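You operate a simulated robot arm through the tools that you are given. There is no shell and no other tool.

You are at the controls of a simulated two-armed robot. One attempt, no reset.

## Task
Shake the chips, then finish them crisp in the fryer.
Fine: the basket is hot, hold it by its handle; chips button once; they stay in the shut drawer.

It is judged by the outcome, as a careful person would: the job done as asked, and still so three seconds after it is handed in. It fails if anything else is knocked over, pushed out of place, dropped, spilled or broken.

## Robot
Two 7-joint arms with two-finger parallel grippers on one trunk that stands fixed in place. Base frame: the origin is at the foot of the trunk, x ahead of it, y to its left, z up; the work surface is at about z = 0.918. Readings come in m, degrees, newtons and seconds.
The left shoulder is at [0.02, 0.17, 1.353], the right one opposite. With the tool pointing down near the work surface each hand reaches from about 0.1 to 0.64 m from the base axis, measured 20 degrees to its own side. Payload 3.8 kg a hand.
Tool frame (each hand has its own): the origin (TCP) lies between the finger pads and is the grasp point; the fingertips stand 0.03 m ahead of it; z points along the fingers, y is the line along which they close. Largest opening 0.11 m; finger width 0.02, thickness 0.01; the body of the gripper, 0.048 by 0.112 m, starts 0.055 m behind the TCP.
Orientation is that of the tool frame in the base frame, as a unit quaternion [w, x, y, z]. With the fingers straight down and closing along the base's y, the tool's x points along the base's -x, its y along +y and its z along -z.

## Interface
- The arms move only by the tool play_rows. It takes "left_motion", "right_motion" or both (then of equal length, played together; a hand with none holds still); each is a list that holds one entry, the list of rows, each a list of 7 numbers: the shift along the tool's x, y, z in cm, then the turn, a rotation vector about the tool's x, y, z in degrees, then the closure in counts, from 0 (fully open) to 255 (shut). In form: [[[tx, ty, tz, wx, wy, wz, hand], ...]]. A call has 1 to 20 rows; each row shifts and turns the commanded pose from where the row before left it, along the tool's axes as they then stand. Each row takes 0.2 s and may step no farther than 0.05 m and 8.6 degrees from the row before; otherwise, or with a gripper value out of range, the whole call is refused. Where a pose cannot be reached the arm comes as near as it can. A force on the tool above 90 N (or 10 N above the force at the start of the call, whichever is more), or a blocked arm, ends the call early, and 0.2 s more pass. Each finger travels about 0.072 m/s and halts on what it meets, pressing with about 42 N; the grip force reading is that of the motor and also rises with nothing between the fingers. The clock runs only during rows and for 0.2 s after the last one: add rows that do not move to give the fingers time. The reply holds the time, the measured pose of the TCP, the force on the tool along the base axes, the opening and the grip force, in the units named above and with some noise, with the torque about the TCP (base axes, N m) and any sound that the robot's microphone picked up.
- Cameras (640 x 400 px; columns grow to the right, rows downward): "scene" is now at [0.108, 0.0324, 1.5253]; the picture's right is [0.36, -0.93, 0.00], its down [-0.36, -0.14, -0.92] and it looks along [0.86, 0.33, -0.38] (base axes); focal length 229 px, centre (320, 200). "left" rides on the left gripper at [0.072, -0.017, -0.103] in its tool frame; the picture's right is [0.23, 0.97, 0.00], its down [-0.76, 0.18, -0.62] and it looks along [-0.61, 0.14, 0.78] (tool axes); focal length 222 px, centre (320, 200). "right" rides on the right gripper at [0.072, 0.017, -0.103] in its tool frame; the picture's right is [-0.23, 0.97, 0.00], its down [-0.76, -0.18, -0.62] and it looks along [-0.61, -0.14, 0.78] (tool axes); focal length 222 px, centre (320, 200). There is no depth. A picture from a camera that has moved, and an enlarged one, comes with that camera's place and axes in the base frame and with its lens.
- snapshot(camera): a new picture of that camera. It takes no simulated time.
- lift_body(by): slides the trunk up (or, below 0, down) by that many m; the arms and the scene camera ride with it, the base frame stays. It gives what a move gives, with no picture.
- head_to(pan, tilt): turns the head with the scene camera to pan (to the left, within 80 degrees either way) and tilt (down, from -29 to 69), counted from straight ahead of the robot. It gives what a move gives.
- close_up(camera, box): a new picture of the part [left, top, right, bottom] of that camera's present view, enlarged. It takes no simulated time.
- sign_off(): hands the job in; it is judged then, once.

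Nothing tells you positions but the pictures and the camera data. Unless the task says otherwise, let go and move clear before handing in.

The tools are called after "Request:" by a JSON object that holds its "fn" and its "kwargs". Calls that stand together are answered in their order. play_rows: Moves the arms, as the interface text tells. Its arguments: {"type":"object","properties":{"left_motion":{"type":"array","items":{"type":"array","items":{"type":"array","items":{"type":"number"}}}},"right_motion":{"type":"array","items":{"type":"array","items":{"type":"array","items":{"type":"number"}}}}},"required":[]} The other tools are called the same way: lift_body (by) slides the trunk up or down; head_to (pan, tilt) turns the head that bears the scene camera; snapshot (camera) takes a picture; close_up (camera, box) takes an enlarged picture of a part of a camera's view; sign_off () hands the job in.

At the start:

```text
time_s: 0.0
left_eef_pos: [0.2703, 0.3225, 1.4096]
left_orientation: [0.0, 0.0, 1.0, 0.0]
left_contact_force: [0.0, -0.2, -0.3]
left_moment: [0.01, 0.0, -0.01]
left_opening: 0.1099
left_grasp_force: 0.2
right_eef_pos: [0.4214, 0.0009, 1.332]
right_orientation: [-0.001, 0.0, 1.0, 0.0]
right_contact_force: [-0.3, 0.4, -0.1]
right_moment: [-0.01, -0.02, 0.04]
right_opening: 0.1099
right_grasp_force: 0.0
trunk travel left (down, up): [-0.45, 0.12]
head pan, tilt: [21.0, 22.6]
```

scene: 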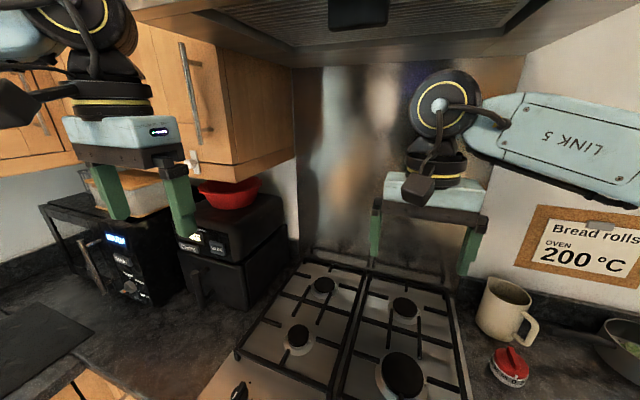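
right: 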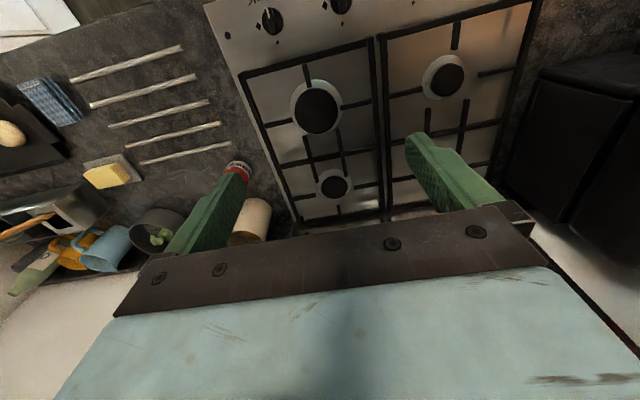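
left: 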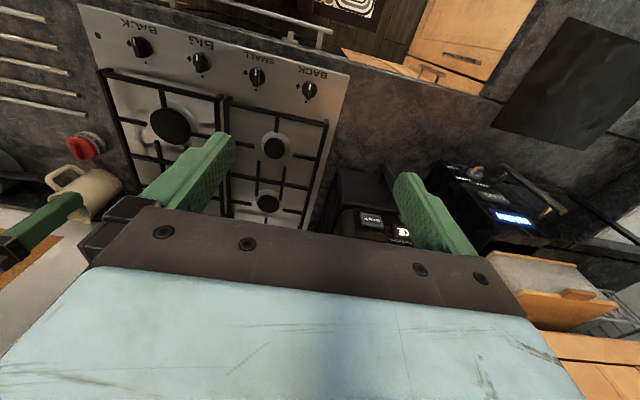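

I see a hob in the middle, a black air fryer to its left (with a red bowl on top of it) and another black appliance further left, perhaps a toaster oven. I'll look more closely before moving anything.

Request:
{"fn": "close_up", "kwargs": {"camera": "scene", "box": [30, 160, 300, 329]}}

Request:
{"fn": "close_up", "kwargs": {"camera": "left", "box": [320, 120, 640, 320]}}

Request:
{"fn": "snapshot", "kwargs": {"camera": "scene"}}

```text
2.37 times, centred on (165, 244) of scene
camera zoom: at [0.108, 0.0324, 1.5253], right [0.36, -0.93, 0.0], down [-0.36, -0.14, -0.92], along [0.86, 0.33, -0.38], focal length 542 px, centre (687, 95)
```

zoom: 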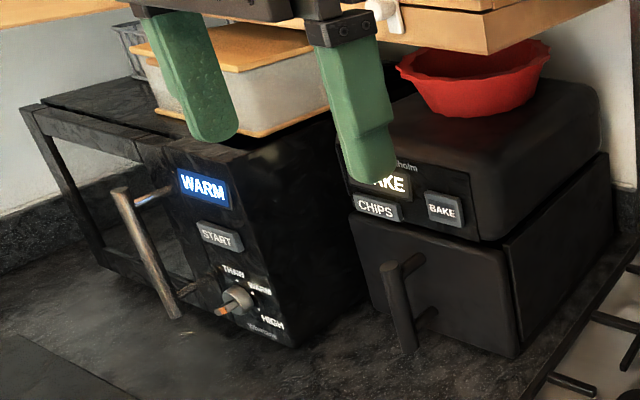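

```text
2.00 times, centred on (480, 220) of left
camera zoom: at [0.1978, 0.3062, 1.5123], right [-0.23, 0.97, 0.0], down [0.76, 0.18, 0.62], along [0.61, 0.14, -0.78], focal length 444 px, centre (0, 160)
```

zoom: 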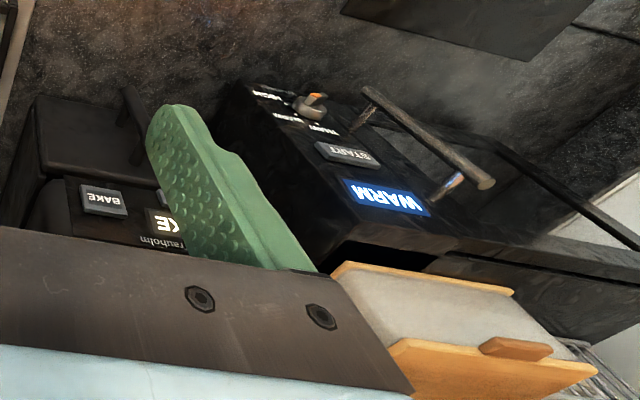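

```text
taken
camera scene: at [0.108, 0.0324, 1.5253], right [0.36, -0.93, 0.0], down [-0.36, -0.14, -0.92], along [0.86, 0.33, -0.38], focal length 229 px, centre (320, 200)
```

scene: 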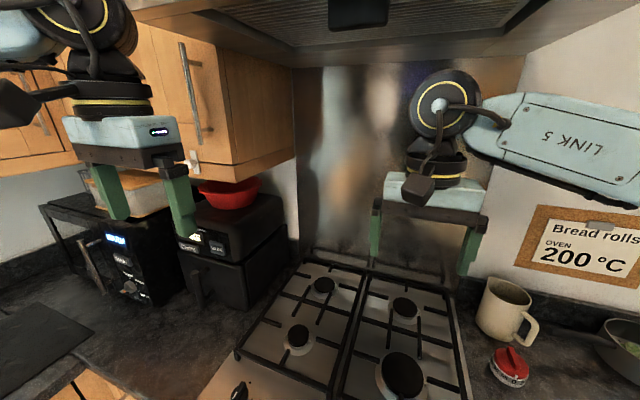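

The fryer (display reading "…AKE", CHIPS and BAKE buttons, drawer with a vertical handle) is partly hidden behind the left gripper. I'll turn the head toward it for a better view and look at the rest of the counter.

Request:
{"fn": "head_to", "kwargs": {"pan": 50, "tilt": 38}}

Request:
{"fn": "snapshot", "kwargs": {"camera": "scene"}}

Request:
{"fn": "snapshot", "kwargs": {"camera": "left"}}

```text
time_s: 0.9
left_eef_pos: [0.2709, 0.3225, 1.4114]
left_orientation: [0.0, -0.001, 1.0, 0.0]
left_contact_force: [-0.3, 0.3, 0.0]
left_moment: [0.03, -0.02, -0.02]
left_opening: 0.11
left_grasp_force: 0.0
right_eef_pos: [0.4219, 0.0003, 1.3328]
right_orientation: [0.0, 0.0, 1.0, 0.0]
right_contact_force: [-0.5, 0.1, 0.1]
right_moment: [0.0, -0.04, -0.01]
right_opening: 0.1101
right_grasp_force: 0.0
trunk travel left (down, up): [-0.45, 0.12]
head pan, tilt: [50.0, 38.0]
```

```text
taken
camera scene: at [0.0769, 0.0652, 1.5011], right [0.77, -0.64, 0.0], down [-0.4, -0.47, -0.79], along [0.51, 0.6, -0.62], focal length 229 px, centre (320, 200)
```

scene: 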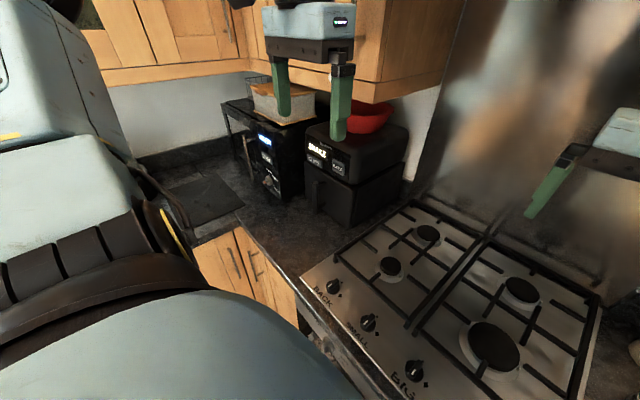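

```text
taken
camera left: at [0.1978, 0.3062, 1.5123], right [-0.23, 0.97, 0.0], down [0.76, 0.18, 0.62], along [0.61, 0.14, -0.78], focal length 222 px, centre (320, 200)
```

left: 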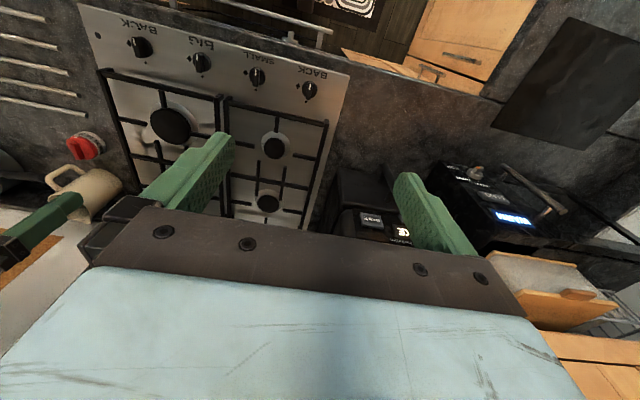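

The head now sees the fryer front well; it displays SHAKE, and the microwave/oven beside it has a WARM display. I'll zoom in to locate the handle and buttons.

Request:
{"fn": "close_up", "kwargs": {"camera": "scene", "box": [230, 90, 422, 210]}}

Request:
{"fn": "close_up", "kwargs": {"camera": "scene", "box": [292, 130, 372, 180]}}

Request:
{"fn": "close_up", "kwargs": {"camera": "scene", "box": [292, 160, 388, 220]}}

```text
3.33 times, centred on (326, 150) of scene
camera zoom: at [0.0769, 0.0652, 1.5011], right [0.77, -0.64, 0.0], down [-0.4, -0.47, -0.79], along [0.51, 0.6, -0.62], focal length 763 px, centre (300, 367)
```

zoom: 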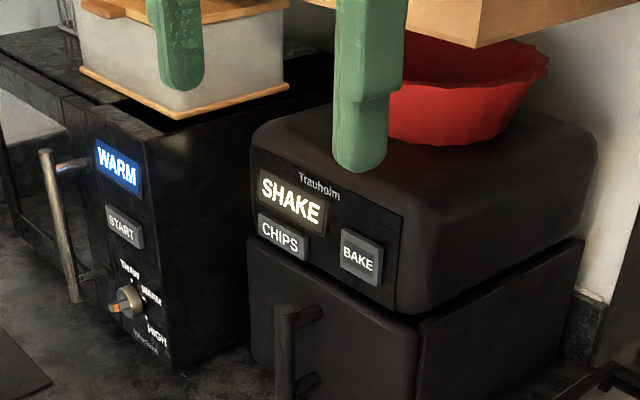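

```text
8.00 times, centred on (332, 155) of scene
camera zoom: at [0.0769, 0.0652, 1.5011], right [0.77, -0.64, 0.0], down [-0.4, -0.47, -0.79], along [0.51, 0.6, -0.62], focal length 1830 px, centre (224, 560)
```

zoom: 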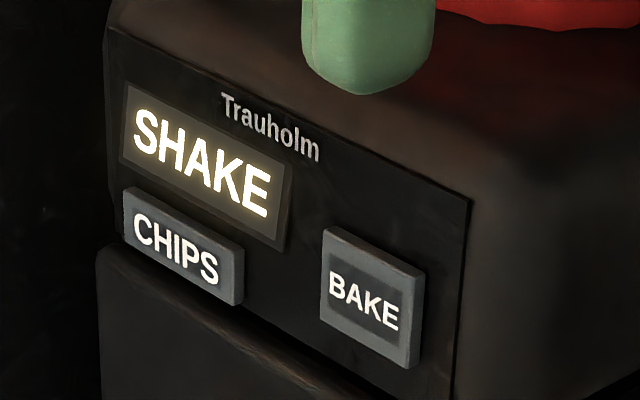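

```text
6.67 times, centred on (340, 190) of scene
camera zoom: at [0.0769, 0.0652, 1.5011], right [0.77, -0.64, 0.0], down [-0.4, -0.47, -0.79], along [0.51, 0.6, -0.62], focal length 1525 px, centre (187, 267)
```

zoom: 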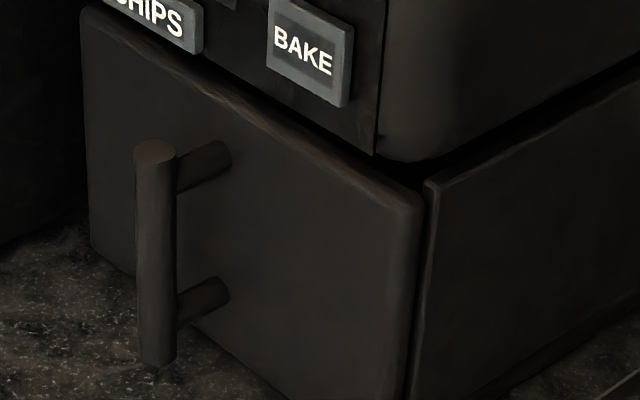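

The fryer face sits at about x≈0.52, y≈0.45–0.69. Its vertical handle bar is near (0.46, 0.55, 0.96–1.09) and the CHIPS button is near (0.515, 0.615, 1.12), left of BAKE. I'll bring the left hand to a spot in front of the fryer, still pointing down and well short of everything.

Request:
{"fn": "play_rows", "kwargs": {"left_motion": [[[-0.5, 2.6, 1.5, 0, 0, 0, 0], [-0.5, 2.6, 1.5, 0, 0, 0, 0], [-0.5, 2.6, 1.5, 0, 0, 0, 0], [-0.5, 2.6, 1.5, 0, 0, 0, 0], [-0.5, 2.6, 1.5, 0, 0, 0, 0], [-0.5, 2.6, 1.5, 0, 0, 0, 0], [-0.5, 2.6, 1.5, 0, 0, 0, 0], [-0.5, 2.6, 1.5, 0, 0, 0, 0], [0, 0, 0, 0, 0, 0, 0]]]}}

Request:
{"fn": "snapshot", "kwargs": {"camera": "scene"}}

Request:
{"fn": "snapshot", "kwargs": {"camera": "left"}}

```text
time_s: 2.9
left_eef_pos: [0.3116, 0.532, 1.2902]
left_orientation: [0.0, 0.0, 1.0, 0.0]
left_contact_force: [0.0, -0.5, 0.3]
left_moment: [-0.03, 0.01, -0.01]
left_opening: 0.1098
left_grasp_force: 0.1
right_eef_pos: [0.4215, -0.0003, 1.333]
right_orientation: [-0.001, 0.001, 1.0, -0.001]
right_contact_force: [0.4, 0.1, -0.7]
right_moment: [-0.02, -0.03, 0.02]
right_opening: 0.1099
right_grasp_force: 0.0
trunk travel left (down, up): [-0.45, 0.12]
head pan, tilt: [50.0, 38.0]
```

```text
taken
camera scene: at [0.0768, 0.0649, 1.501], right [0.77, -0.64, 0.0], down [-0.4, -0.47, -0.79], along [0.51, 0.6, -0.62], focal length 229 px, centre (320, 200)
```

scene: 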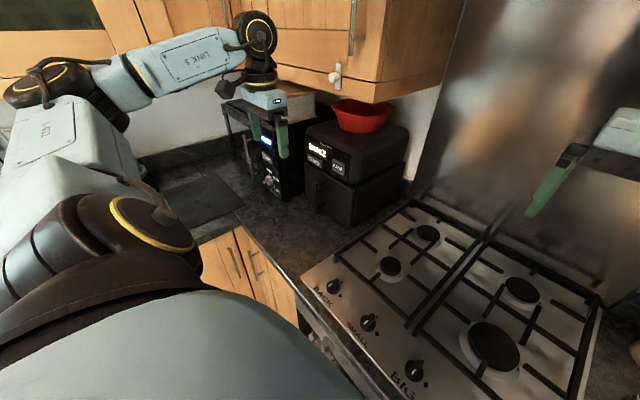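

```text
taken
camera left: at [0.2382, 0.5137, 1.3918], right [-0.23, 0.97, 0.0], down [0.76, 0.18, 0.62], along [0.61, 0.14, -0.78], focal length 222 px, centre (320, 200)
```

left: 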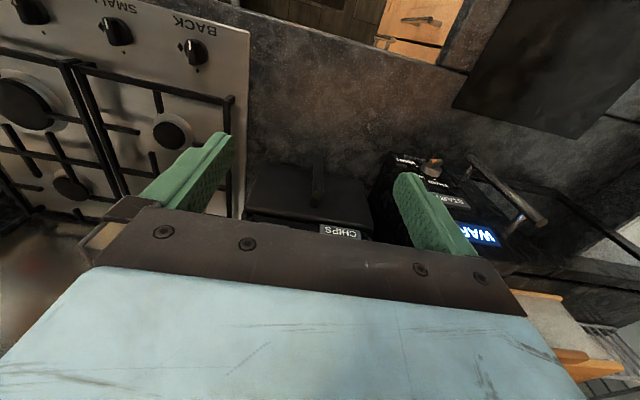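

The left hand is now at (0.31, 0.53, 1.29) with a clear view of the fryer from two cameras. I'll take close-ups from both to triangulate the handle and buttons.

Request:
{"fn": "close_up", "kwargs": {"camera": "scene", "box": [292, 100, 420, 180]}}

Request:
{"fn": "close_up", "kwargs": {"camera": "scene", "box": [292, 160, 388, 220]}}

Request:
{"fn": "close_up", "kwargs": {"camera": "left", "box": [230, 145, 390, 245]}}

```text
5.00 times, centred on (356, 140) of scene
camera zoom: at [0.0768, 0.0649, 1.501], right [0.77, -0.64, 0.0], down [-0.4, -0.47, -0.79], along [0.51, 0.6, -0.62], focal length 1144 px, centre (140, 500)
```

zoom: 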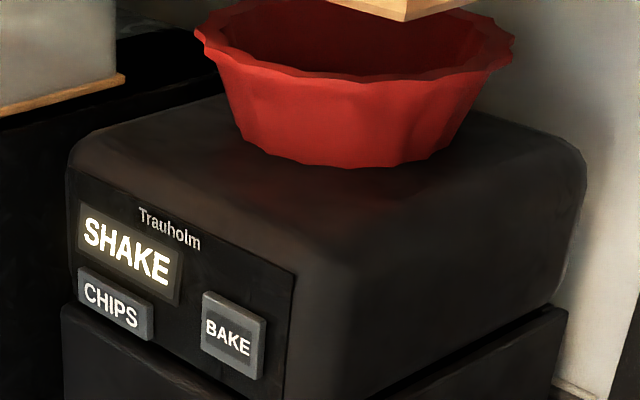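

```text
6.67 times, centred on (340, 190) of scene
camera zoom: at [0.0768, 0.0649, 1.501], right [0.77, -0.64, 0.0], down [-0.4, -0.47, -0.79], along [0.51, 0.6, -0.62], focal length 1525 px, centre (187, 267)
```

zoom: 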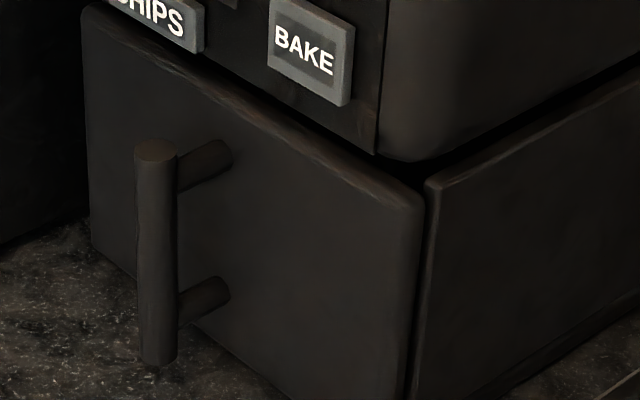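

```text
4.00 times, centred on (310, 195) of left
camera zoom: at [0.2382, 0.5137, 1.3918], right [-0.23, 0.97, 0.0], down [0.76, 0.18, 0.62], along [0.61, 0.14, -0.78], focal length 888 px, centre (360, 220)
```

zoom: 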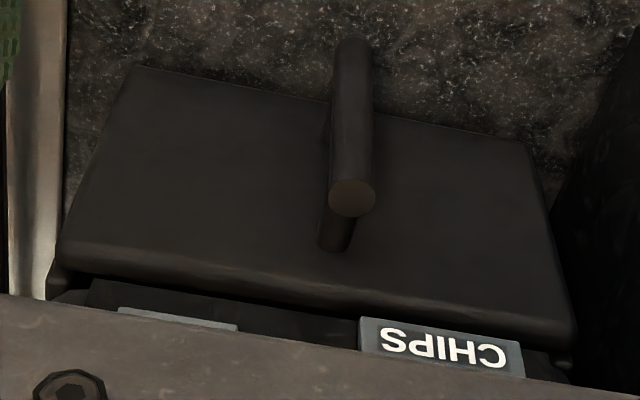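

Triangulating gives the handle bar vertical at (0.475, 0.565), z 0.935–1.075, about 2 cm thick and roughly 5 cm clear of the drawer face. CHIPS comes out at (0.516, 0.616, 1.119). I'll pitch the left hand forward and bring it to a pre-grasp point short of the handle.

Request:
{"fn": "play_rows", "kwargs": {"left_motion": [[[0, 0.55, 0, 0, -8.33, 0, 0], [0, 0.55, 0, 0, -8.33, 0, 0], [0, 0.55, 0, 0, -8.33, 0, 0], [0, 0.55, 0, 0, -8.33, 0, 0], [0, 0.55, 0, 0, -8.33, 0, 0], [0, 0.55, 0, 0, -8.33, 0, 0], [0, 0, 0, 0, 0, 0, 0]]]}}

Request:
{"fn": "snapshot", "kwargs": {"camera": "scene"}}

Request:
{"fn": "snapshot", "kwargs": {"camera": "left"}}

```text
time_s: 4.5
left_eef_pos: [0.3354, 0.5388, 1.298]
left_orientation: [0.423, 0.0, 0.906, 0.001]
left_contact_force: [0.0, -0.1, 0.0]
left_moment: [0.03, -0.03, 0.04]
left_opening: 0.1102
left_grasp_force: 0.0
left hand out of reach, approached as far as the arm can: row 4
right_eef_pos: [0.4214, 0.0009, 1.3334]
right_orientation: [0.0, 0.0, 1.0, 0.0]
right_contact_force: [-0.1, -0.7, -0.1]
right_moment: [0.01, 0.0, 0.01]
right_opening: 0.11
right_grasp_force: 0.1
trunk travel left (down, up): [-0.45, 0.12]
head pan, tilt: [50.0, 38.0]
```

```text
taken
camera scene: at [0.0772, 0.0651, 1.501], right [0.77, -0.64, 0.0], down [-0.4, -0.47, -0.79], along [0.51, 0.6, -0.62], focal length 229 px, centre (320, 200)
```

scene: 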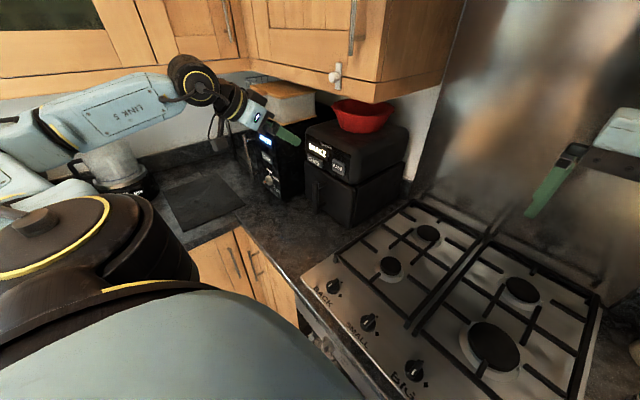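

```text
taken
camera left: at [0.2097, 0.5211, 1.3066], right [-0.15, 0.97, -0.17], down [0.01, 0.18, 0.98], along [0.99, 0.14, -0.04], focal length 222 px, centre (320, 200)
```

left: 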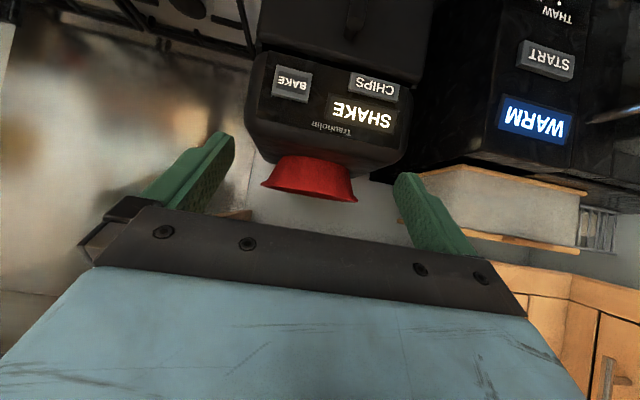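

The fryer's face (SHAKE, CHIPS, BAKE) is upside-down in the tilted wrist camera, and the pitch of 40° below horizontal was reached. I'll lower toward the pre-grasp point in halves, checking as I go.

Request:
{"fn": "play_rows", "kwargs": {"left_motion": [[[1.77, 0, 2.76, 0, 0, 0, 0], [1.77, 0, 2.76, 0, 0, 0, 0], [1.77, 0, 2.76, 0, 0, 0, 0], [1.77, 0, 2.76, 0, 0, 0, 0], [0, 0, 0, 0, 0, 0, 0]]]}}

Request:
{"fn": "snapshot", "kwargs": {"camera": "scene"}}

Request:
{"fn": "snapshot", "kwargs": {"camera": "left"}}

```text
time_s: 5.7
left_eef_pos: [0.3742, 0.5398, 1.1728]
left_orientation: [0.423, 0.0, 0.906, -0.001]
left_contact_force: [-0.2, 0.1, 1.5]
left_moment: [0.01, 0.0, 0.02]
left_opening: 0.11
left_grasp_force: 0.1
right_eef_pos: [0.4206, 0.0, 1.3326]
right_orientation: [0.001, -0.001, 1.0, 0.0]
right_contact_force: [0.2, 0.6, 0.8]
right_moment: [0.01, -0.01, 0.0]
right_opening: 0.1101
right_grasp_force: 0.2
trunk travel left (down, up): [-0.45, 0.12]
head pan, tilt: [50.0, 38.0]
```

```text
taken
camera scene: at [0.0763, 0.065, 1.5011], right [0.77, -0.64, 0.0], down [-0.4, -0.47, -0.79], along [0.51, 0.6, -0.62], focal length 229 px, centre (320, 200)
```

scene: 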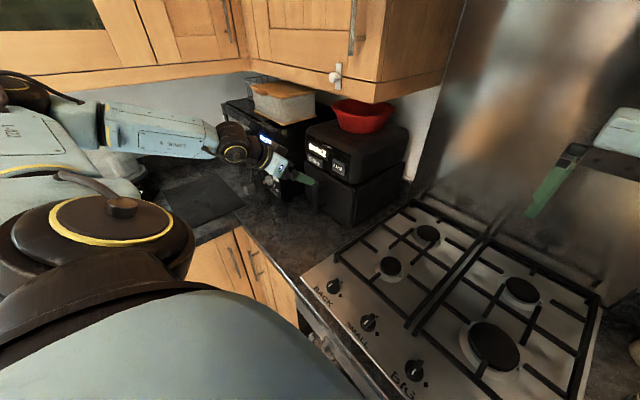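

```text
taken
camera left: at [0.2478, 0.5225, 1.181], right [-0.15, 0.97, -0.17], down [0.01, 0.18, 0.98], along [0.99, 0.14, -0.04], focal length 222 px, centre (320, 200)
```

left: 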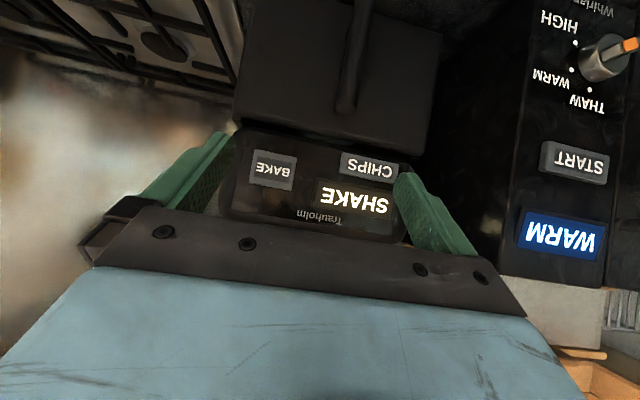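

The hand is now at (0.374, 0.540, 1.173), still pitched 40° down and clear of everything I can see. Something on the far-left counter sits behind the forearm, so I'll check that side before lowering more.

Request:
{"fn": "head_to", "kwargs": {"pan": 75, "tilt": 35}}

Request:
{"fn": "snapshot", "kwargs": {"camera": "scene"}}

```text
time_s: 6.6
left_eef_pos: [0.3741, 0.5397, 1.1712]
left_orientation: [0.423, 0.0, 0.906, -0.001]
left_contact_force: [-1.0, 0.0, -0.4]
left_moment: [0.0, -0.01, 0.0]
left_opening: 0.11
left_grasp_force: 0.0
right_eef_pos: [0.4212, 0.0009, 1.3327]
right_orientation: [0.001, 0.0, 1.0, -0.001]
right_contact_force: [-0.1, 0.6, -0.3]
right_moment: [-0.03, -0.02, 0.02]
right_opening: 0.1101
right_grasp_force: 0.0
trunk travel left (down, up): [-0.45, 0.12]
head pan, tilt: [75.0, 35.0]
```

```text
taken
camera scene: at [0.0441, 0.0842, 1.5056], right [0.97, -0.26, 0.0], down [-0.15, -0.55, -0.82], along [0.21, 0.79, -0.57], focal length 229 px, centre (320, 200)
```

scene: 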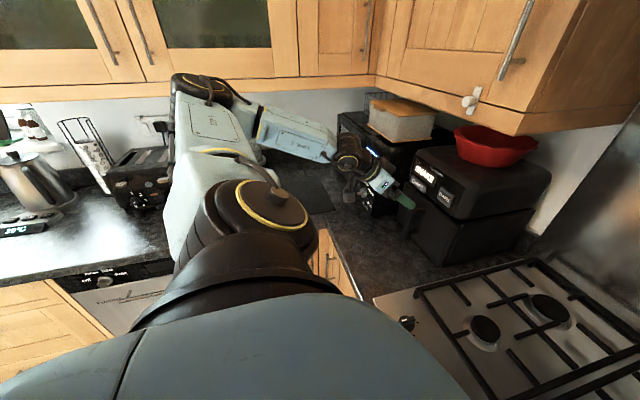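

The elbow is high and well away from the toaster and kettle on the side counter. I'll continue down to a pre-grasp in front of the handle, centred at y = 0.565.

Request:
{"fn": "play_rows", "kwargs": {"left_motion": [[[2.38, 0.63, 2.85, 0, 0, 0, 0], [2.38, 0.63, 2.85, 0, 0, 0, 0], [2.38, 0.63, 2.85, 0, 0, 0, 0], [2.38, 0.63, 2.85, 0, 0, 0, 0], [0, 0, 0, 0, 0, 0, 0]]]}}

Request:
{"fn": "head_to", "kwargs": {"pan": 55, "tilt": 38}}

Request:
{"fn": "snapshot", "kwargs": {"camera": "scene"}}

Request:
{"fn": "snapshot", "kwargs": {"camera": "left"}}

```text
time_s: 7.8
left_eef_pos: [0.399, 0.564, 1.0311]
left_orientation: [0.422, -0.002, 0.906, 0.0]
left_contact_force: [-0.1, 0.0, 1.0]
left_moment: [-0.02, -0.01, -0.03]
left_opening: 0.1099
left_grasp_force: 0.1
left hand out of reach, approached as far as the arm can: row 4
right_eef_pos: [0.4215, -0.0002, 1.3331]
right_orientation: [0.0, 0.0, 1.0, 0.0]
right_contact_force: [-0.6, 0.2, 0.1]
right_moment: [0.01, 0.0, 0.03]
right_opening: 0.11
right_grasp_force: 0.0
trunk travel left (down, up): [-0.45, 0.12]
head pan, tilt: [75.0, 35.0]
```

```text
time_s: 8.7
left_eef_pos: [0.3988, 0.5638, 1.0305]
left_orientation: [0.422, -0.001, 0.906, 0.0]
left_contact_force: [-0.6, -0.4, 0.4]
left_moment: [0.02, -0.03, 0.01]
left_opening: 0.11
left_grasp_force: 0.1
right_eef_pos: [0.4212, 0.0003, 1.3327]
right_orientation: [0.001, 0.001, 1.0, 0.0]
right_contact_force: [0.0, -0.1, 0.9]
right_moment: [-0.01, -0.01, 0.03]
right_opening: 0.11
right_grasp_force: 0.1
trunk travel left (down, up): [-0.45, 0.12]
head pan, tilt: [55.0, 38.0]
```

```text
taken
camera scene: at [0.0708, 0.0699, 1.501], right [0.82, -0.57, 0.0], down [-0.35, -0.5, -0.79], along [0.45, 0.65, -0.62], focal length 229 px, centre (320, 200)
```

scene: 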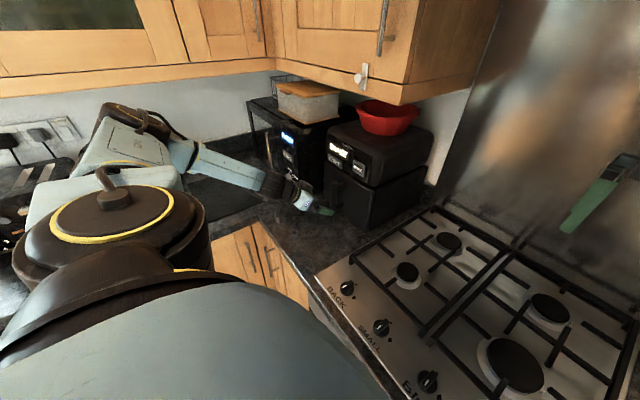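

```text
taken
camera left: at [0.2724, 0.547, 1.0403], right [-0.15, 0.97, -0.18], down [0.01, 0.18, 0.98], along [0.99, 0.14, -0.04], focal length 222 px, centre (320, 200)
```

left: 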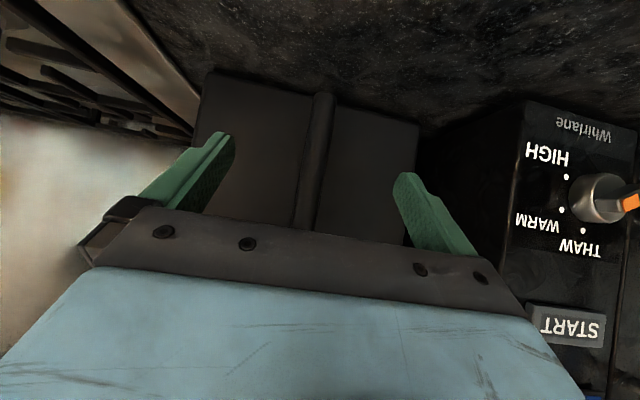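

The handle bar is centred between the open fingers, but the arm reports being near its reach limit at this height. I'll try a small step forward to see how it tracks before deciding whether to lower the trunk.

Request:
{"fn": "play_rows", "kwargs": {"left_motion": [[[-0.6, 0, 1.5, 0, 0, 0, 0], [-0.6, 0, 1.5, 0, 0, 0, 0], [0, 0, 0, 0, 0, 0, 0]]]}}

Request:
{"fn": "close_up", "kwargs": {"camera": "scene", "box": [256, 130, 416, 230]}}

```text
time_s: 9.5
left_eef_pos: [0.4283, 0.5645, 1.022]
left_orientation: [0.423, 0.0, 0.906, -0.001]
left_contact_force: [-0.9, -0.2, 0.9]
left_moment: [-0.02, -0.04, 0.02]
left_opening: 0.1097
left_grasp_force: 0.0
right_eef_pos: [0.4207, 0.0015, 1.3335]
right_orientation: [0.001, 0.0, 1.0, 0.0]
right_contact_force: [-0.1, -0.7, 0.0]
right_moment: [-0.03, 0.04, 0.0]
right_opening: 0.11
right_grasp_force: 0.1
trunk travel left (down, up): [-0.45, 0.12]
head pan, tilt: [55.0, 38.0]
```

```text
4.00 times, centred on (336, 180) of scene
camera zoom: at [0.0702, 0.0704, 1.501], right [0.82, -0.57, 0.0], down [-0.35, -0.5, -0.79], along [0.45, 0.65, -0.62], focal length 915 px, centre (256, 280)
```

zoom: 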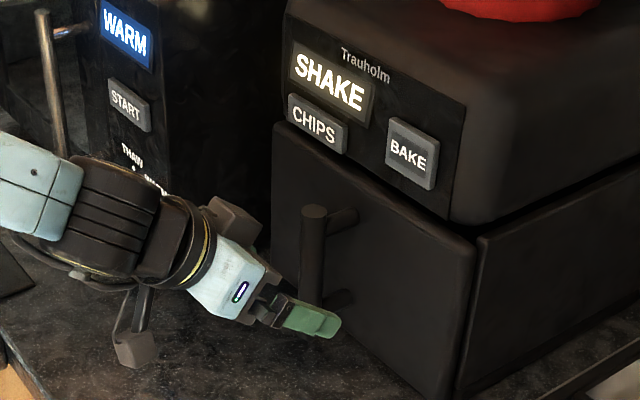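

The step forward worked, so the limit is on the folded-in side, which is exactly where I need to go when pulling the drawer out. Lowering the trunk should help, so I'll check the right arm's surroundings first.

Request:
{"fn": "head_to", "kwargs": {"pan": -40, "tilt": 30}}

Request:
{"fn": "snapshot", "kwargs": {"camera": "scene"}}

Request:
{"fn": "snapshot", "kwargs": {"camera": "right"}}

```text
time_s: 11.2
left_eef_pos: [0.4293, 0.5633, 1.0204]
left_orientation: [0.422, -0.001, 0.907, 0.001]
left_contact_force: [-0.5, -0.4, -0.7]
left_moment: [0.0, 0.0, 0.0]
left_opening: 0.11
left_grasp_force: 0.1
right_eef_pos: [0.4216, 0.0005, 1.3322]
right_orientation: [0.001, 0.0, 1.0, 0.0]
right_contact_force: [1.0, 0.1, 0.2]
right_moment: [0.03, -0.01, 0.02]
right_opening: 0.1101
right_grasp_force: 0.1
trunk travel left (down, up): [-0.45, 0.12]
head pan, tilt: [-40.0, 30.0]
```

```text
taken
camera scene: at [0.0907, -0.0589, 1.5134], right [-0.64, -0.77, 0.0], down [-0.38, 0.32, -0.87], along [0.66, -0.56, -0.5], focal length 229 px, centre (320, 200)
```

scene: 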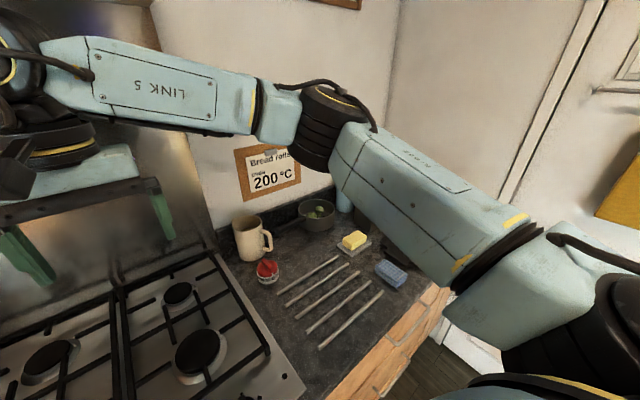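

```text
taken
camera right: at [0.3499, 0.0172, 1.4358], right [0.23, 0.97, 0.0], down [0.76, -0.18, 0.62], along [0.61, -0.14, -0.78], focal length 222 px, centre (320, 200)
```

right: 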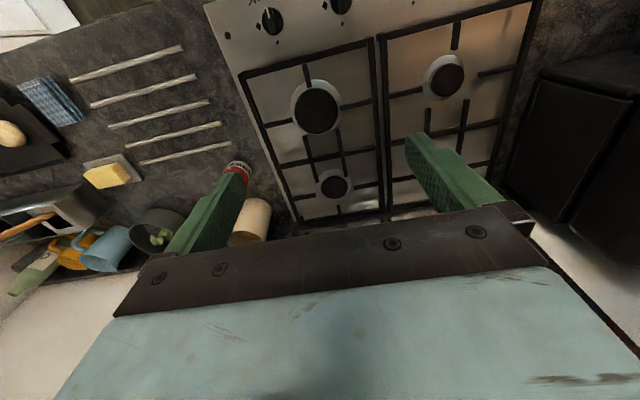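

The right side holds a mug, timer, bowl, skewers and butter, with the right elbow well above them at about z 1.44. I'll zoom in to judge how tall the items under the right arm are.

Request:
{"fn": "close_up", "kwargs": {"camera": "right", "box": [0, 60, 320, 260]}}

Request:
{"fn": "close_up", "kwargs": {"camera": "scene", "box": [220, 140, 540, 340]}}

```text
2.00 times, centred on (160, 160) of right
camera zoom: at [0.3499, 0.0172, 1.4358], right [0.23, 0.97, 0.0], down [0.76, -0.18, 0.62], along [0.61, -0.14, -0.78], focal length 444 px, centre (640, 280)
```

zoom: 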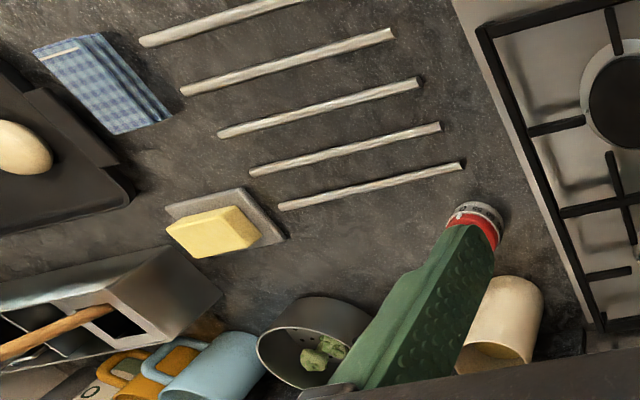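

```text
2.00 times, centred on (380, 240) of scene
camera zoom: at [0.0907, -0.0589, 1.5134], right [-0.64, -0.77, 0.0], down [-0.38, 0.32, -0.87], along [0.66, -0.56, -0.5], focal length 458 px, centre (200, 120)
```

zoom: 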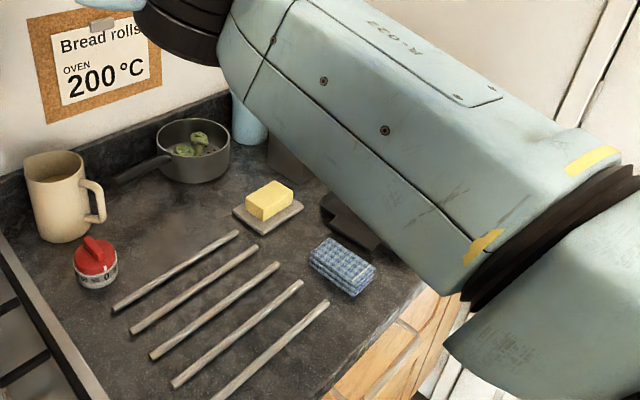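

Nothing tall stands beneath the right arm, so dropping the trunk 0.2 m is safe there. I'll back the left hand up and away from the handle first, so the trunk drop leaves it at handle height.

Request:
{"fn": "play_rows", "kwargs": {"left_motion": [[[-2.4, -0.2, -3.3, 0, 0, 0, 0], [-2.4, -0.2, -3.3, 0, 0, 0, 0], [-2.4, -0.2, -3.3, 0, 0, 0, 0], [-2.4, -0.2, -3.3, 0, 0, 0, 0], [-2.4, -0.2, -3.3, 0, 0, 0, 0], [0, 0, 0, 0, 0, 0, 0]]]}}

Request:
{"fn": "head_to", "kwargs": {"pan": 50, "tilt": 30}}

Request:
{"fn": "snapshot", "kwargs": {"camera": "scene"}}

```text
time_s: 12.6
left_eef_pos: [0.3801, 0.5539, 1.2179]
left_orientation: [0.423, 0.0, 0.906, -0.001]
left_contact_force: [0.1, 0.2, 0.2]
left_moment: [0.02, -0.03, -0.03]
left_opening: 0.1099
left_grasp_force: 0.1
right_eef_pos: [0.4209, 0.0023, 1.3332]
right_orientation: [0.0, -0.001, 1.0, 0.0]
right_contact_force: [0.9, 0.5, 0.0]
right_moment: [-0.04, 0.03, -0.03]
right_opening: 0.1098
right_grasp_force: 0.1
trunk travel left (down, up): [-0.45, 0.12]
head pan, tilt: [-40.0, 30.0]
```

```text
time_s: 14.2
left_eef_pos: [0.3802, 0.5536, 1.2192]
left_orientation: [0.423, 0.0, 0.906, 0.001]
left_contact_force: [-1.2, 0.0, 0.0]
left_moment: [-0.01, 0.01, 0.02]
left_opening: 0.1099
left_grasp_force: 0.1
right_eef_pos: [0.4212, 0.0004, 1.3319]
right_orientation: [0.0, 0.0, 1.0, 0.0]
right_contact_force: [-0.4, -0.2, 0.1]
right_moment: [-0.03, -0.01, -0.03]
right_opening: 0.1101
right_grasp_force: 0.1
trunk travel left (down, up): [-0.45, 0.12]
head pan, tilt: [50.0, 30.0]
```

```text
taken
camera scene: at [0.0796, 0.0683, 1.5134], right [0.77, -0.64, 0.0], down [-0.32, -0.38, -0.87], along [0.56, 0.66, -0.5], focal length 229 px, centre (320, 200)
```

scene: 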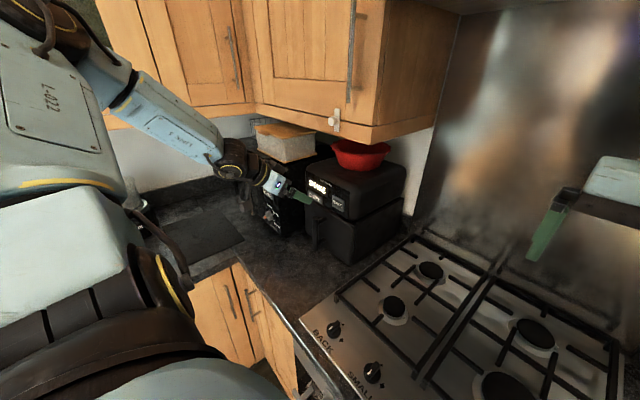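

The left hand is backed off at (0.38, 0.554, 1.22). Now I'll lower the trunk 0.1 m, check, then go further.

Request:
{"fn": "lift_body", "kwargs": {"by": -0.1}}

Request:
{"fn": "snapshot", "kwargs": {"camera": "scene"}}

Request:
{"fn": "snapshot", "kwargs": {"camera": "left"}}

Request:
{"fn": "snapshot", "kwargs": {"camera": "right"}}

```text
time_s: 15.6
left_eef_pos: [0.3799, 0.5538, 1.1179]
left_orientation: [0.423, 0.0, 0.906, 0.0]
left_contact_force: [0.5, -0.1, 0.0]
left_moment: [-0.01, -0.02, -0.02]
left_opening: 0.11
left_grasp_force: 0.1
right_eef_pos: [0.4224, 0.0006, 1.2326]
right_orientation: [0.0, 0.0, 1.0, 0.0]
right_contact_force: [0.0, 0.9, -0.4]
right_moment: [0.02, -0.01, -0.03]
right_opening: 0.11
right_grasp_force: 0.1
trunk travel left (down, up): [-0.35, 0.22]
head pan, tilt: [50.0, 30.0]
```

```text
taken
camera scene: at [0.0794, 0.0684, 1.4135], right [0.77, -0.64, 0.0], down [-0.32, -0.38, -0.87], along [0.56, 0.66, -0.5], focal length 229 px, centre (320, 200)
```

scene: 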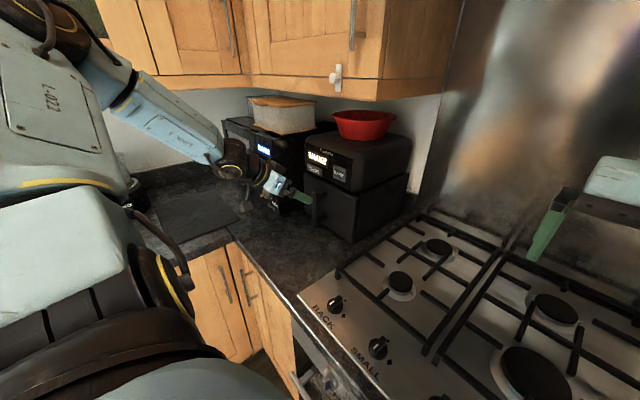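

```text
taken
camera left: at [0.2534, 0.5368, 1.1282], right [-0.15, 0.97, -0.17], down [0.01, 0.18, 0.98], along [0.99, 0.14, -0.04], focal length 222 px, centre (320, 200)
```

left: 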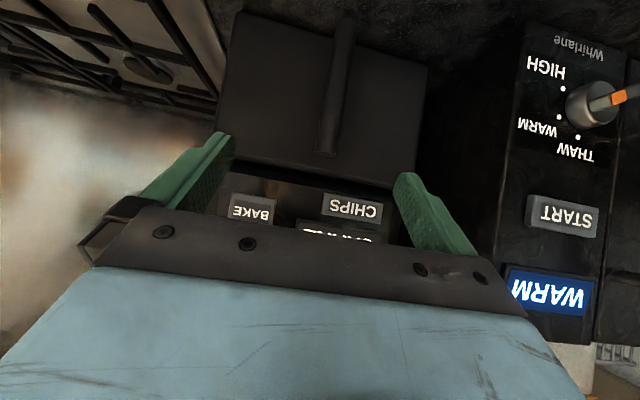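

```text
taken
camera right: at [0.3498, 0.0171, 1.3361], right [0.23, 0.97, 0.0], down [0.76, -0.18, 0.62], along [0.61, -0.14, -0.78], focal length 222 px, centre (320, 200)
```

right: 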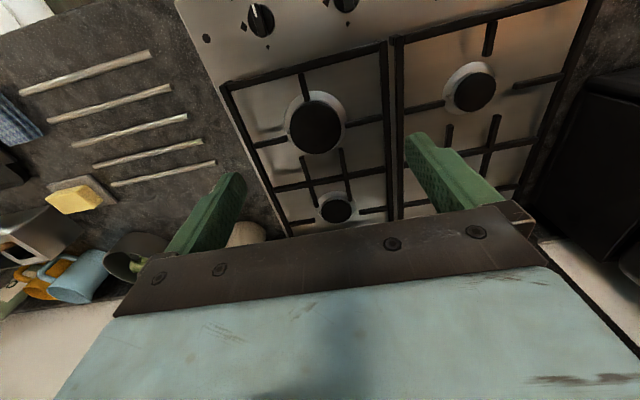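

All clear after the first 0.1 m. I'll drop the trunk another 0.1 m, which puts the hand at about handle height (z≈1.02) with its tips short of the bar.

Request:
{"fn": "lift_body", "kwargs": {"by": -0.1}}

Request:
{"fn": "snapshot", "kwargs": {"camera": "scene"}}

Request:
{"fn": "snapshot", "kwargs": {"camera": "left"}}

Request:
{"fn": "snapshot", "kwargs": {"camera": "right"}}

```text
time_s: 16.9
left_eef_pos: [0.3799, 0.5541, 1.0187]
left_orientation: [0.422, -0.001, 0.906, 0.001]
left_contact_force: [0.5, 0.3, 0.3]
left_moment: [0.02, 0.01, -0.01]
left_opening: 0.1099
left_grasp_force: 0.1
right_eef_pos: [0.4218, 0.0006, 1.1333]
right_orientation: [0.0, 0.001, 1.0, 0.0]
right_contact_force: [0.5, 0.3, -0.2]
right_moment: [-0.02, 0.0, -0.04]
right_opening: 0.1104
right_grasp_force: 0.0
trunk travel left (down, up): [-0.25, 0.32]
head pan, tilt: [50.0, 30.0]
```

```text
taken
camera scene: at [0.0794, 0.0684, 1.3135], right [0.77, -0.64, 0.0], down [-0.32, -0.38, -0.87], along [0.56, 0.66, -0.5], focal length 229 px, centre (320, 200)
```

scene: 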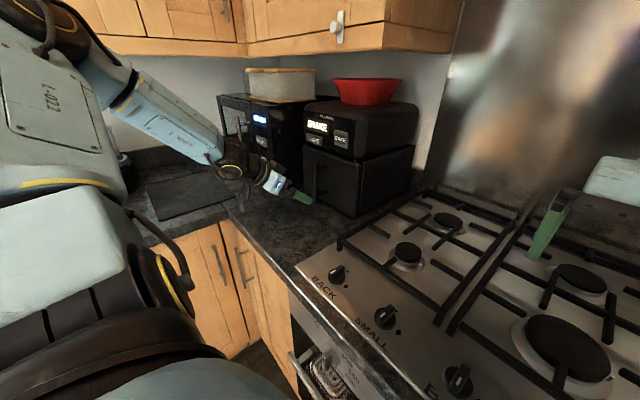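

```text
taken
camera left: at [0.2534, 0.5368, 1.0282], right [-0.15, 0.97, -0.17], down [0.01, 0.18, 0.98], along [0.99, 0.14, -0.04], focal length 222 px, centre (320, 200)
```

left: 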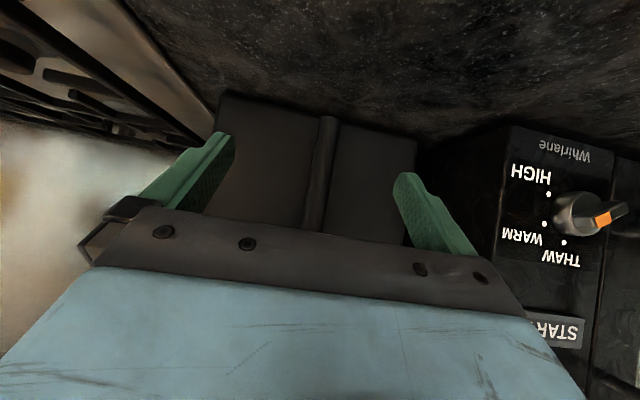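

```text
taken
camera right: at [0.3498, 0.0171, 1.2361], right [0.23, 0.97, 0.0], down [0.76, -0.18, 0.62], along [0.61, -0.14, -0.78], focal length 222 px, centre (320, 200)
```

right: 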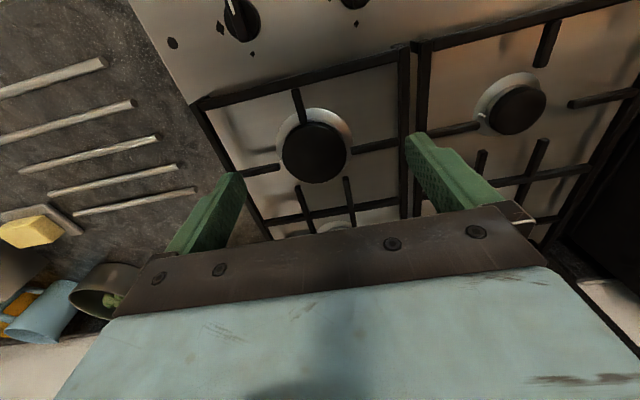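

The hand sits at (0.38, 0.554, 1.019) with the bar centred ahead of it. Before grasping, I'll rehearse the pull path in free space by moving straight back to about x=0.26.

Request:
{"fn": "play_rows", "kwargs": {"left_motion": [[[2.0, 0.27, -2.23, 0, 0, 0, 0], [2.0, 0.27, -2.23, 0, 0, 0, 0], [2.0, 0.27, -2.23, 0, 0, 0, 0], [2.0, 0.27, -2.23, 0, 0, 0, 0], [0, 0, 0, 0, 0, 0, 0]]]}}

Request:
{"fn": "snapshot", "kwargs": {"camera": "scene"}}

```text
time_s: 18.1
left_eef_pos: [0.2603, 0.5643, 1.0144]
left_orientation: [0.422, 0.0, 0.906, 0.0]
left_contact_force: [0.1, 0.5, 0.6]
left_moment: [-0.01, 0.01, 0.01]
left_opening: 0.1099
left_grasp_force: 0.0
right_eef_pos: [0.4224, -0.0001, 1.133]
right_orientation: [0.0, 0.001, 1.0, -0.001]
right_contact_force: [0.0, -0.4, -0.6]
right_moment: [0.02, 0.01, 0.01]
right_opening: 0.1098
right_grasp_force: 0.0
trunk travel left (down, up): [-0.25, 0.32]
head pan, tilt: [50.0, 30.0]
```

```text
taken
camera scene: at [0.0797, 0.0686, 1.3133], right [0.77, -0.64, 0.0], down [-0.32, -0.38, -0.87], along [0.56, 0.66, -0.5], focal length 229 px, centre (320, 200)
```

scene: 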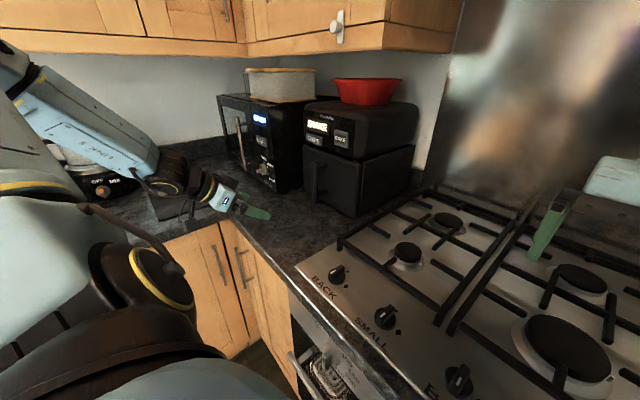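

The rehearsal reached (0.26, 0.564, 1.014) without trouble. The forearm appears near the toaster on the left counter in this pose, so I'll check that clearance.

Request:
{"fn": "head_to", "kwargs": {"pan": 78, "tilt": 25}}

Request:
{"fn": "snapshot", "kwargs": {"camera": "scene"}}

```text
time_s: 19.0
left_eef_pos: [0.2606, 0.5654, 1.0147]
left_orientation: [0.422, 0.0, 0.906, 0.0]
left_contact_force: [0.8, -0.3, 0.5]
left_moment: [-0.01, -0.02, 0.03]
left_opening: 0.1104
left_grasp_force: 0.0
right_eef_pos: [0.4225, 0.0009, 1.1331]
right_orientation: [0.0, 0.0, 1.0, 0.0]
right_contact_force: [-0.6, -0.6, 0.8]
right_moment: [0.04, 0.0, -0.02]
right_opening: 0.1098
right_grasp_force: 0.0
trunk travel left (down, up): [-0.25, 0.32]
head pan, tilt: [78.0, 25.0]
```

```text
taken
camera scene: at [0.0406, 0.0893, 1.3213], right [0.98, -0.21, 0.0], down [-0.09, -0.41, -0.91], along [0.19, 0.89, -0.42], focal length 229 px, centre (320, 200)
```

scene: 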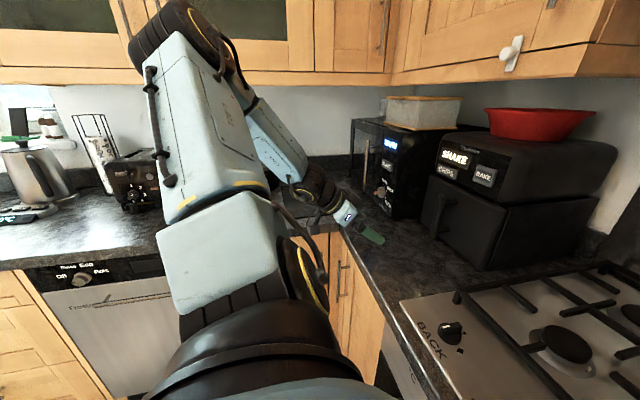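

The toaster is far from the elbow and forearm, so the pull path is clear. I'll advance along x to just before the bar and verify the alignment.

Request:
{"fn": "play_rows", "kwargs": {"left_motion": [[[-2.26, 0, 2.77, 0, 0, 0, 0], [-2.26, 0, 2.77, 0, 0, 0, 0], [-2.26, 0, 2.77, 0, 0, 0, 0], [-2.26, 0, 2.77, 0, 0, 0, 0], [-2.0, 0, 2.4, 0, 0, 0, 0], [0, 0, 0, 0, 0, 0, 0]]]}}

Request:
{"fn": "head_to", "kwargs": {"pan": 50, "tilt": 25}}

Request:
{"fn": "close_up", "kwargs": {"camera": "scene", "box": [240, 120, 432, 240]}}

Request:
{"fn": "snapshot", "kwargs": {"camera": "left"}}

```text
time_s: 20.4
left_eef_pos: [0.4345, 0.5634, 1.0131]
left_orientation: [0.423, 0.0, 0.906, 0.0]
left_contact_force: [-0.1, 0.2, -0.2]
left_moment: [0.02, 0.0, 0.02]
left_opening: 0.11
left_grasp_force: 0.1
right_eef_pos: [0.4213, 0.001, 1.1311]
right_orientation: [0.0, 0.0, 1.0, 0.0]
right_contact_force: [-0.6, -0.2, 0.2]
right_moment: [0.0, 0.02, 0.05]
right_opening: 0.1099
right_grasp_force: 0.2
trunk travel left (down, up): [-0.25, 0.32]
head pan, tilt: [78.0, 25.0]
```

```text
time_s: 21.3
left_eef_pos: [0.4335, 0.5642, 1.0118]
left_orientation: [0.422, 0.0, 0.907, 0.0]
left_contact_force: [-1.5, -0.7, 0.3]
left_moment: [-0.03, -0.04, -0.01]
left_opening: 0.1103
left_grasp_force: 0.0
right_eef_pos: [0.4216, 0.0009, 1.1329]
right_orientation: [0.0, 0.0, 1.0, 0.0]
right_contact_force: [0.2, 0.2, 0.8]
right_moment: [0.01, -0.02, 0.02]
right_opening: 0.1099
right_grasp_force: 0.1
trunk travel left (down, up): [-0.25, 0.32]
head pan, tilt: [50.0, 25.0]
```

```text
3.33 times, centred on (336, 180) of scene
camera zoom: at [0.0806, 0.0698, 1.3213], right [0.77, -0.64, 0.0], down [-0.27, -0.32, -0.91], along [0.58, 0.69, -0.42], focal length 763 px, centre (267, 267)
```

zoom: 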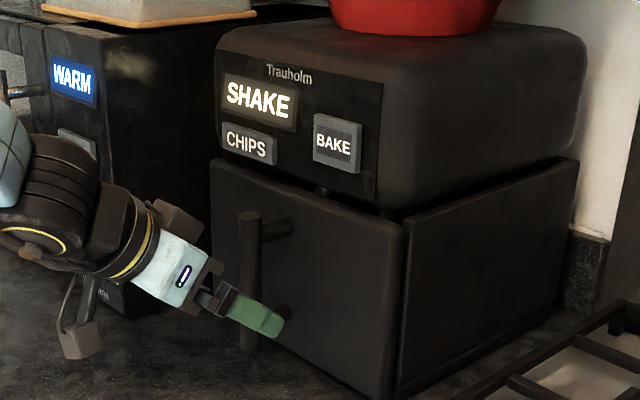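

```text
taken
camera left: at [0.3069, 0.548, 1.0222], right [-0.15, 0.97, -0.17], down [0.01, 0.18, 0.98], along [0.99, 0.14, -0.04], focal length 222 px, centre (320, 200)
```

left: 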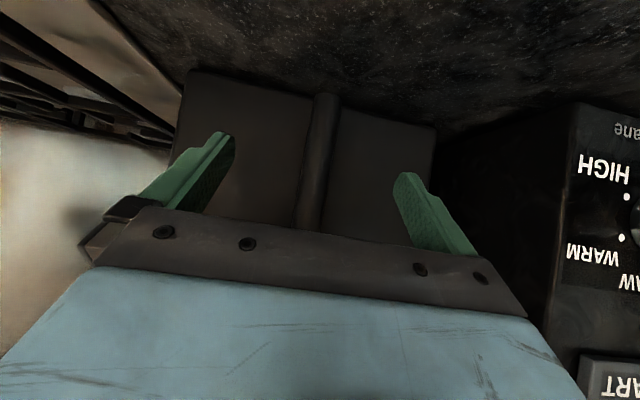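

The bar is between the fingers at mid-height, clear of both mounting posts. I'll advance the last 4 cm so the bar sits at the grasp point, then close on it.

Request:
{"fn": "play_rows", "kwargs": {"left_motion": [[[-1.34, 0, 1.6, 0, 0, 0, 0], [-1.34, 0, 1.6, 0, 0, 0, 0], [0, 0, 0, 0, 0, 0, 0]]]}}

Request:
{"fn": "close_up", "kwargs": {"camera": "scene", "box": [240, 120, 432, 240]}}

Request:
{"fn": "snapshot", "kwargs": {"camera": "left"}}

```text
time_s: 22.1
left_eef_pos: [0.476, 0.5649, 1.0129]
left_orientation: [0.423, 0.0, 0.906, -0.001]
left_contact_force: [-0.1, 0.3, -0.5]
left_moment: [-0.01, 0.02, -0.01]
left_opening: 0.1099
left_grasp_force: 0.2
right_eef_pos: [0.4209, 0.0008, 1.1337]
right_orientation: [0.0, 0.0, 1.0, 0.0]
right_contact_force: [-0.2, -0.1, -0.2]
right_moment: [0.0, -0.03, -0.03]
right_opening: 0.1101
right_grasp_force: 0.0
trunk travel left (down, up): [-0.25, 0.32]
head pan, tilt: [50.0, 25.0]
```

```text
3.33 times, centred on (336, 180) of scene
camera zoom: at [0.0805, 0.0698, 1.3214], right [0.77, -0.64, 0.0], down [-0.27, -0.32, -0.91], along [0.58, 0.69, -0.42], focal length 763 px, centre (267, 267)
```

zoom: 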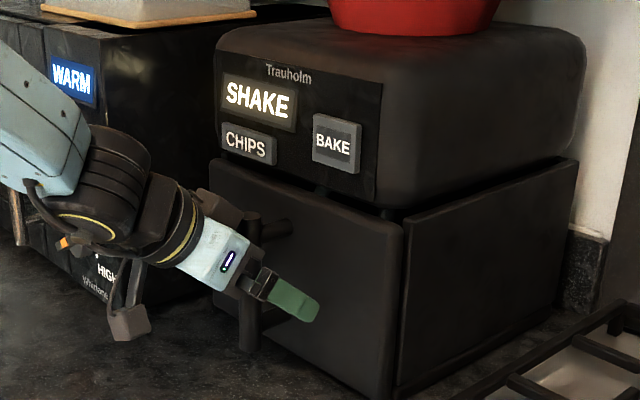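

```text
taken
camera left: at [0.3491, 0.5481, 1.0222], right [-0.15, 0.97, -0.17], down [0.01, 0.18, 0.98], along [0.99, 0.14, -0.04], focal length 222 px, centre (320, 200)
```

left: 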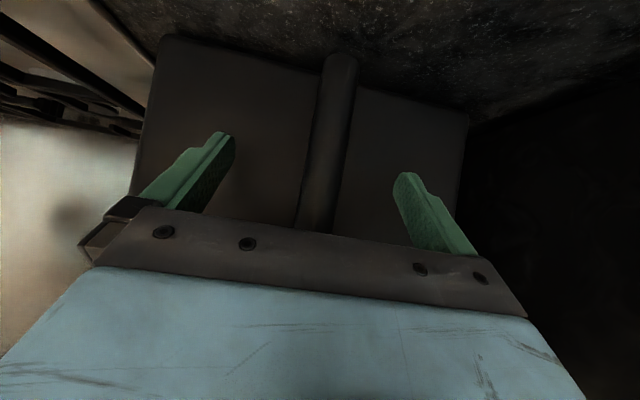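

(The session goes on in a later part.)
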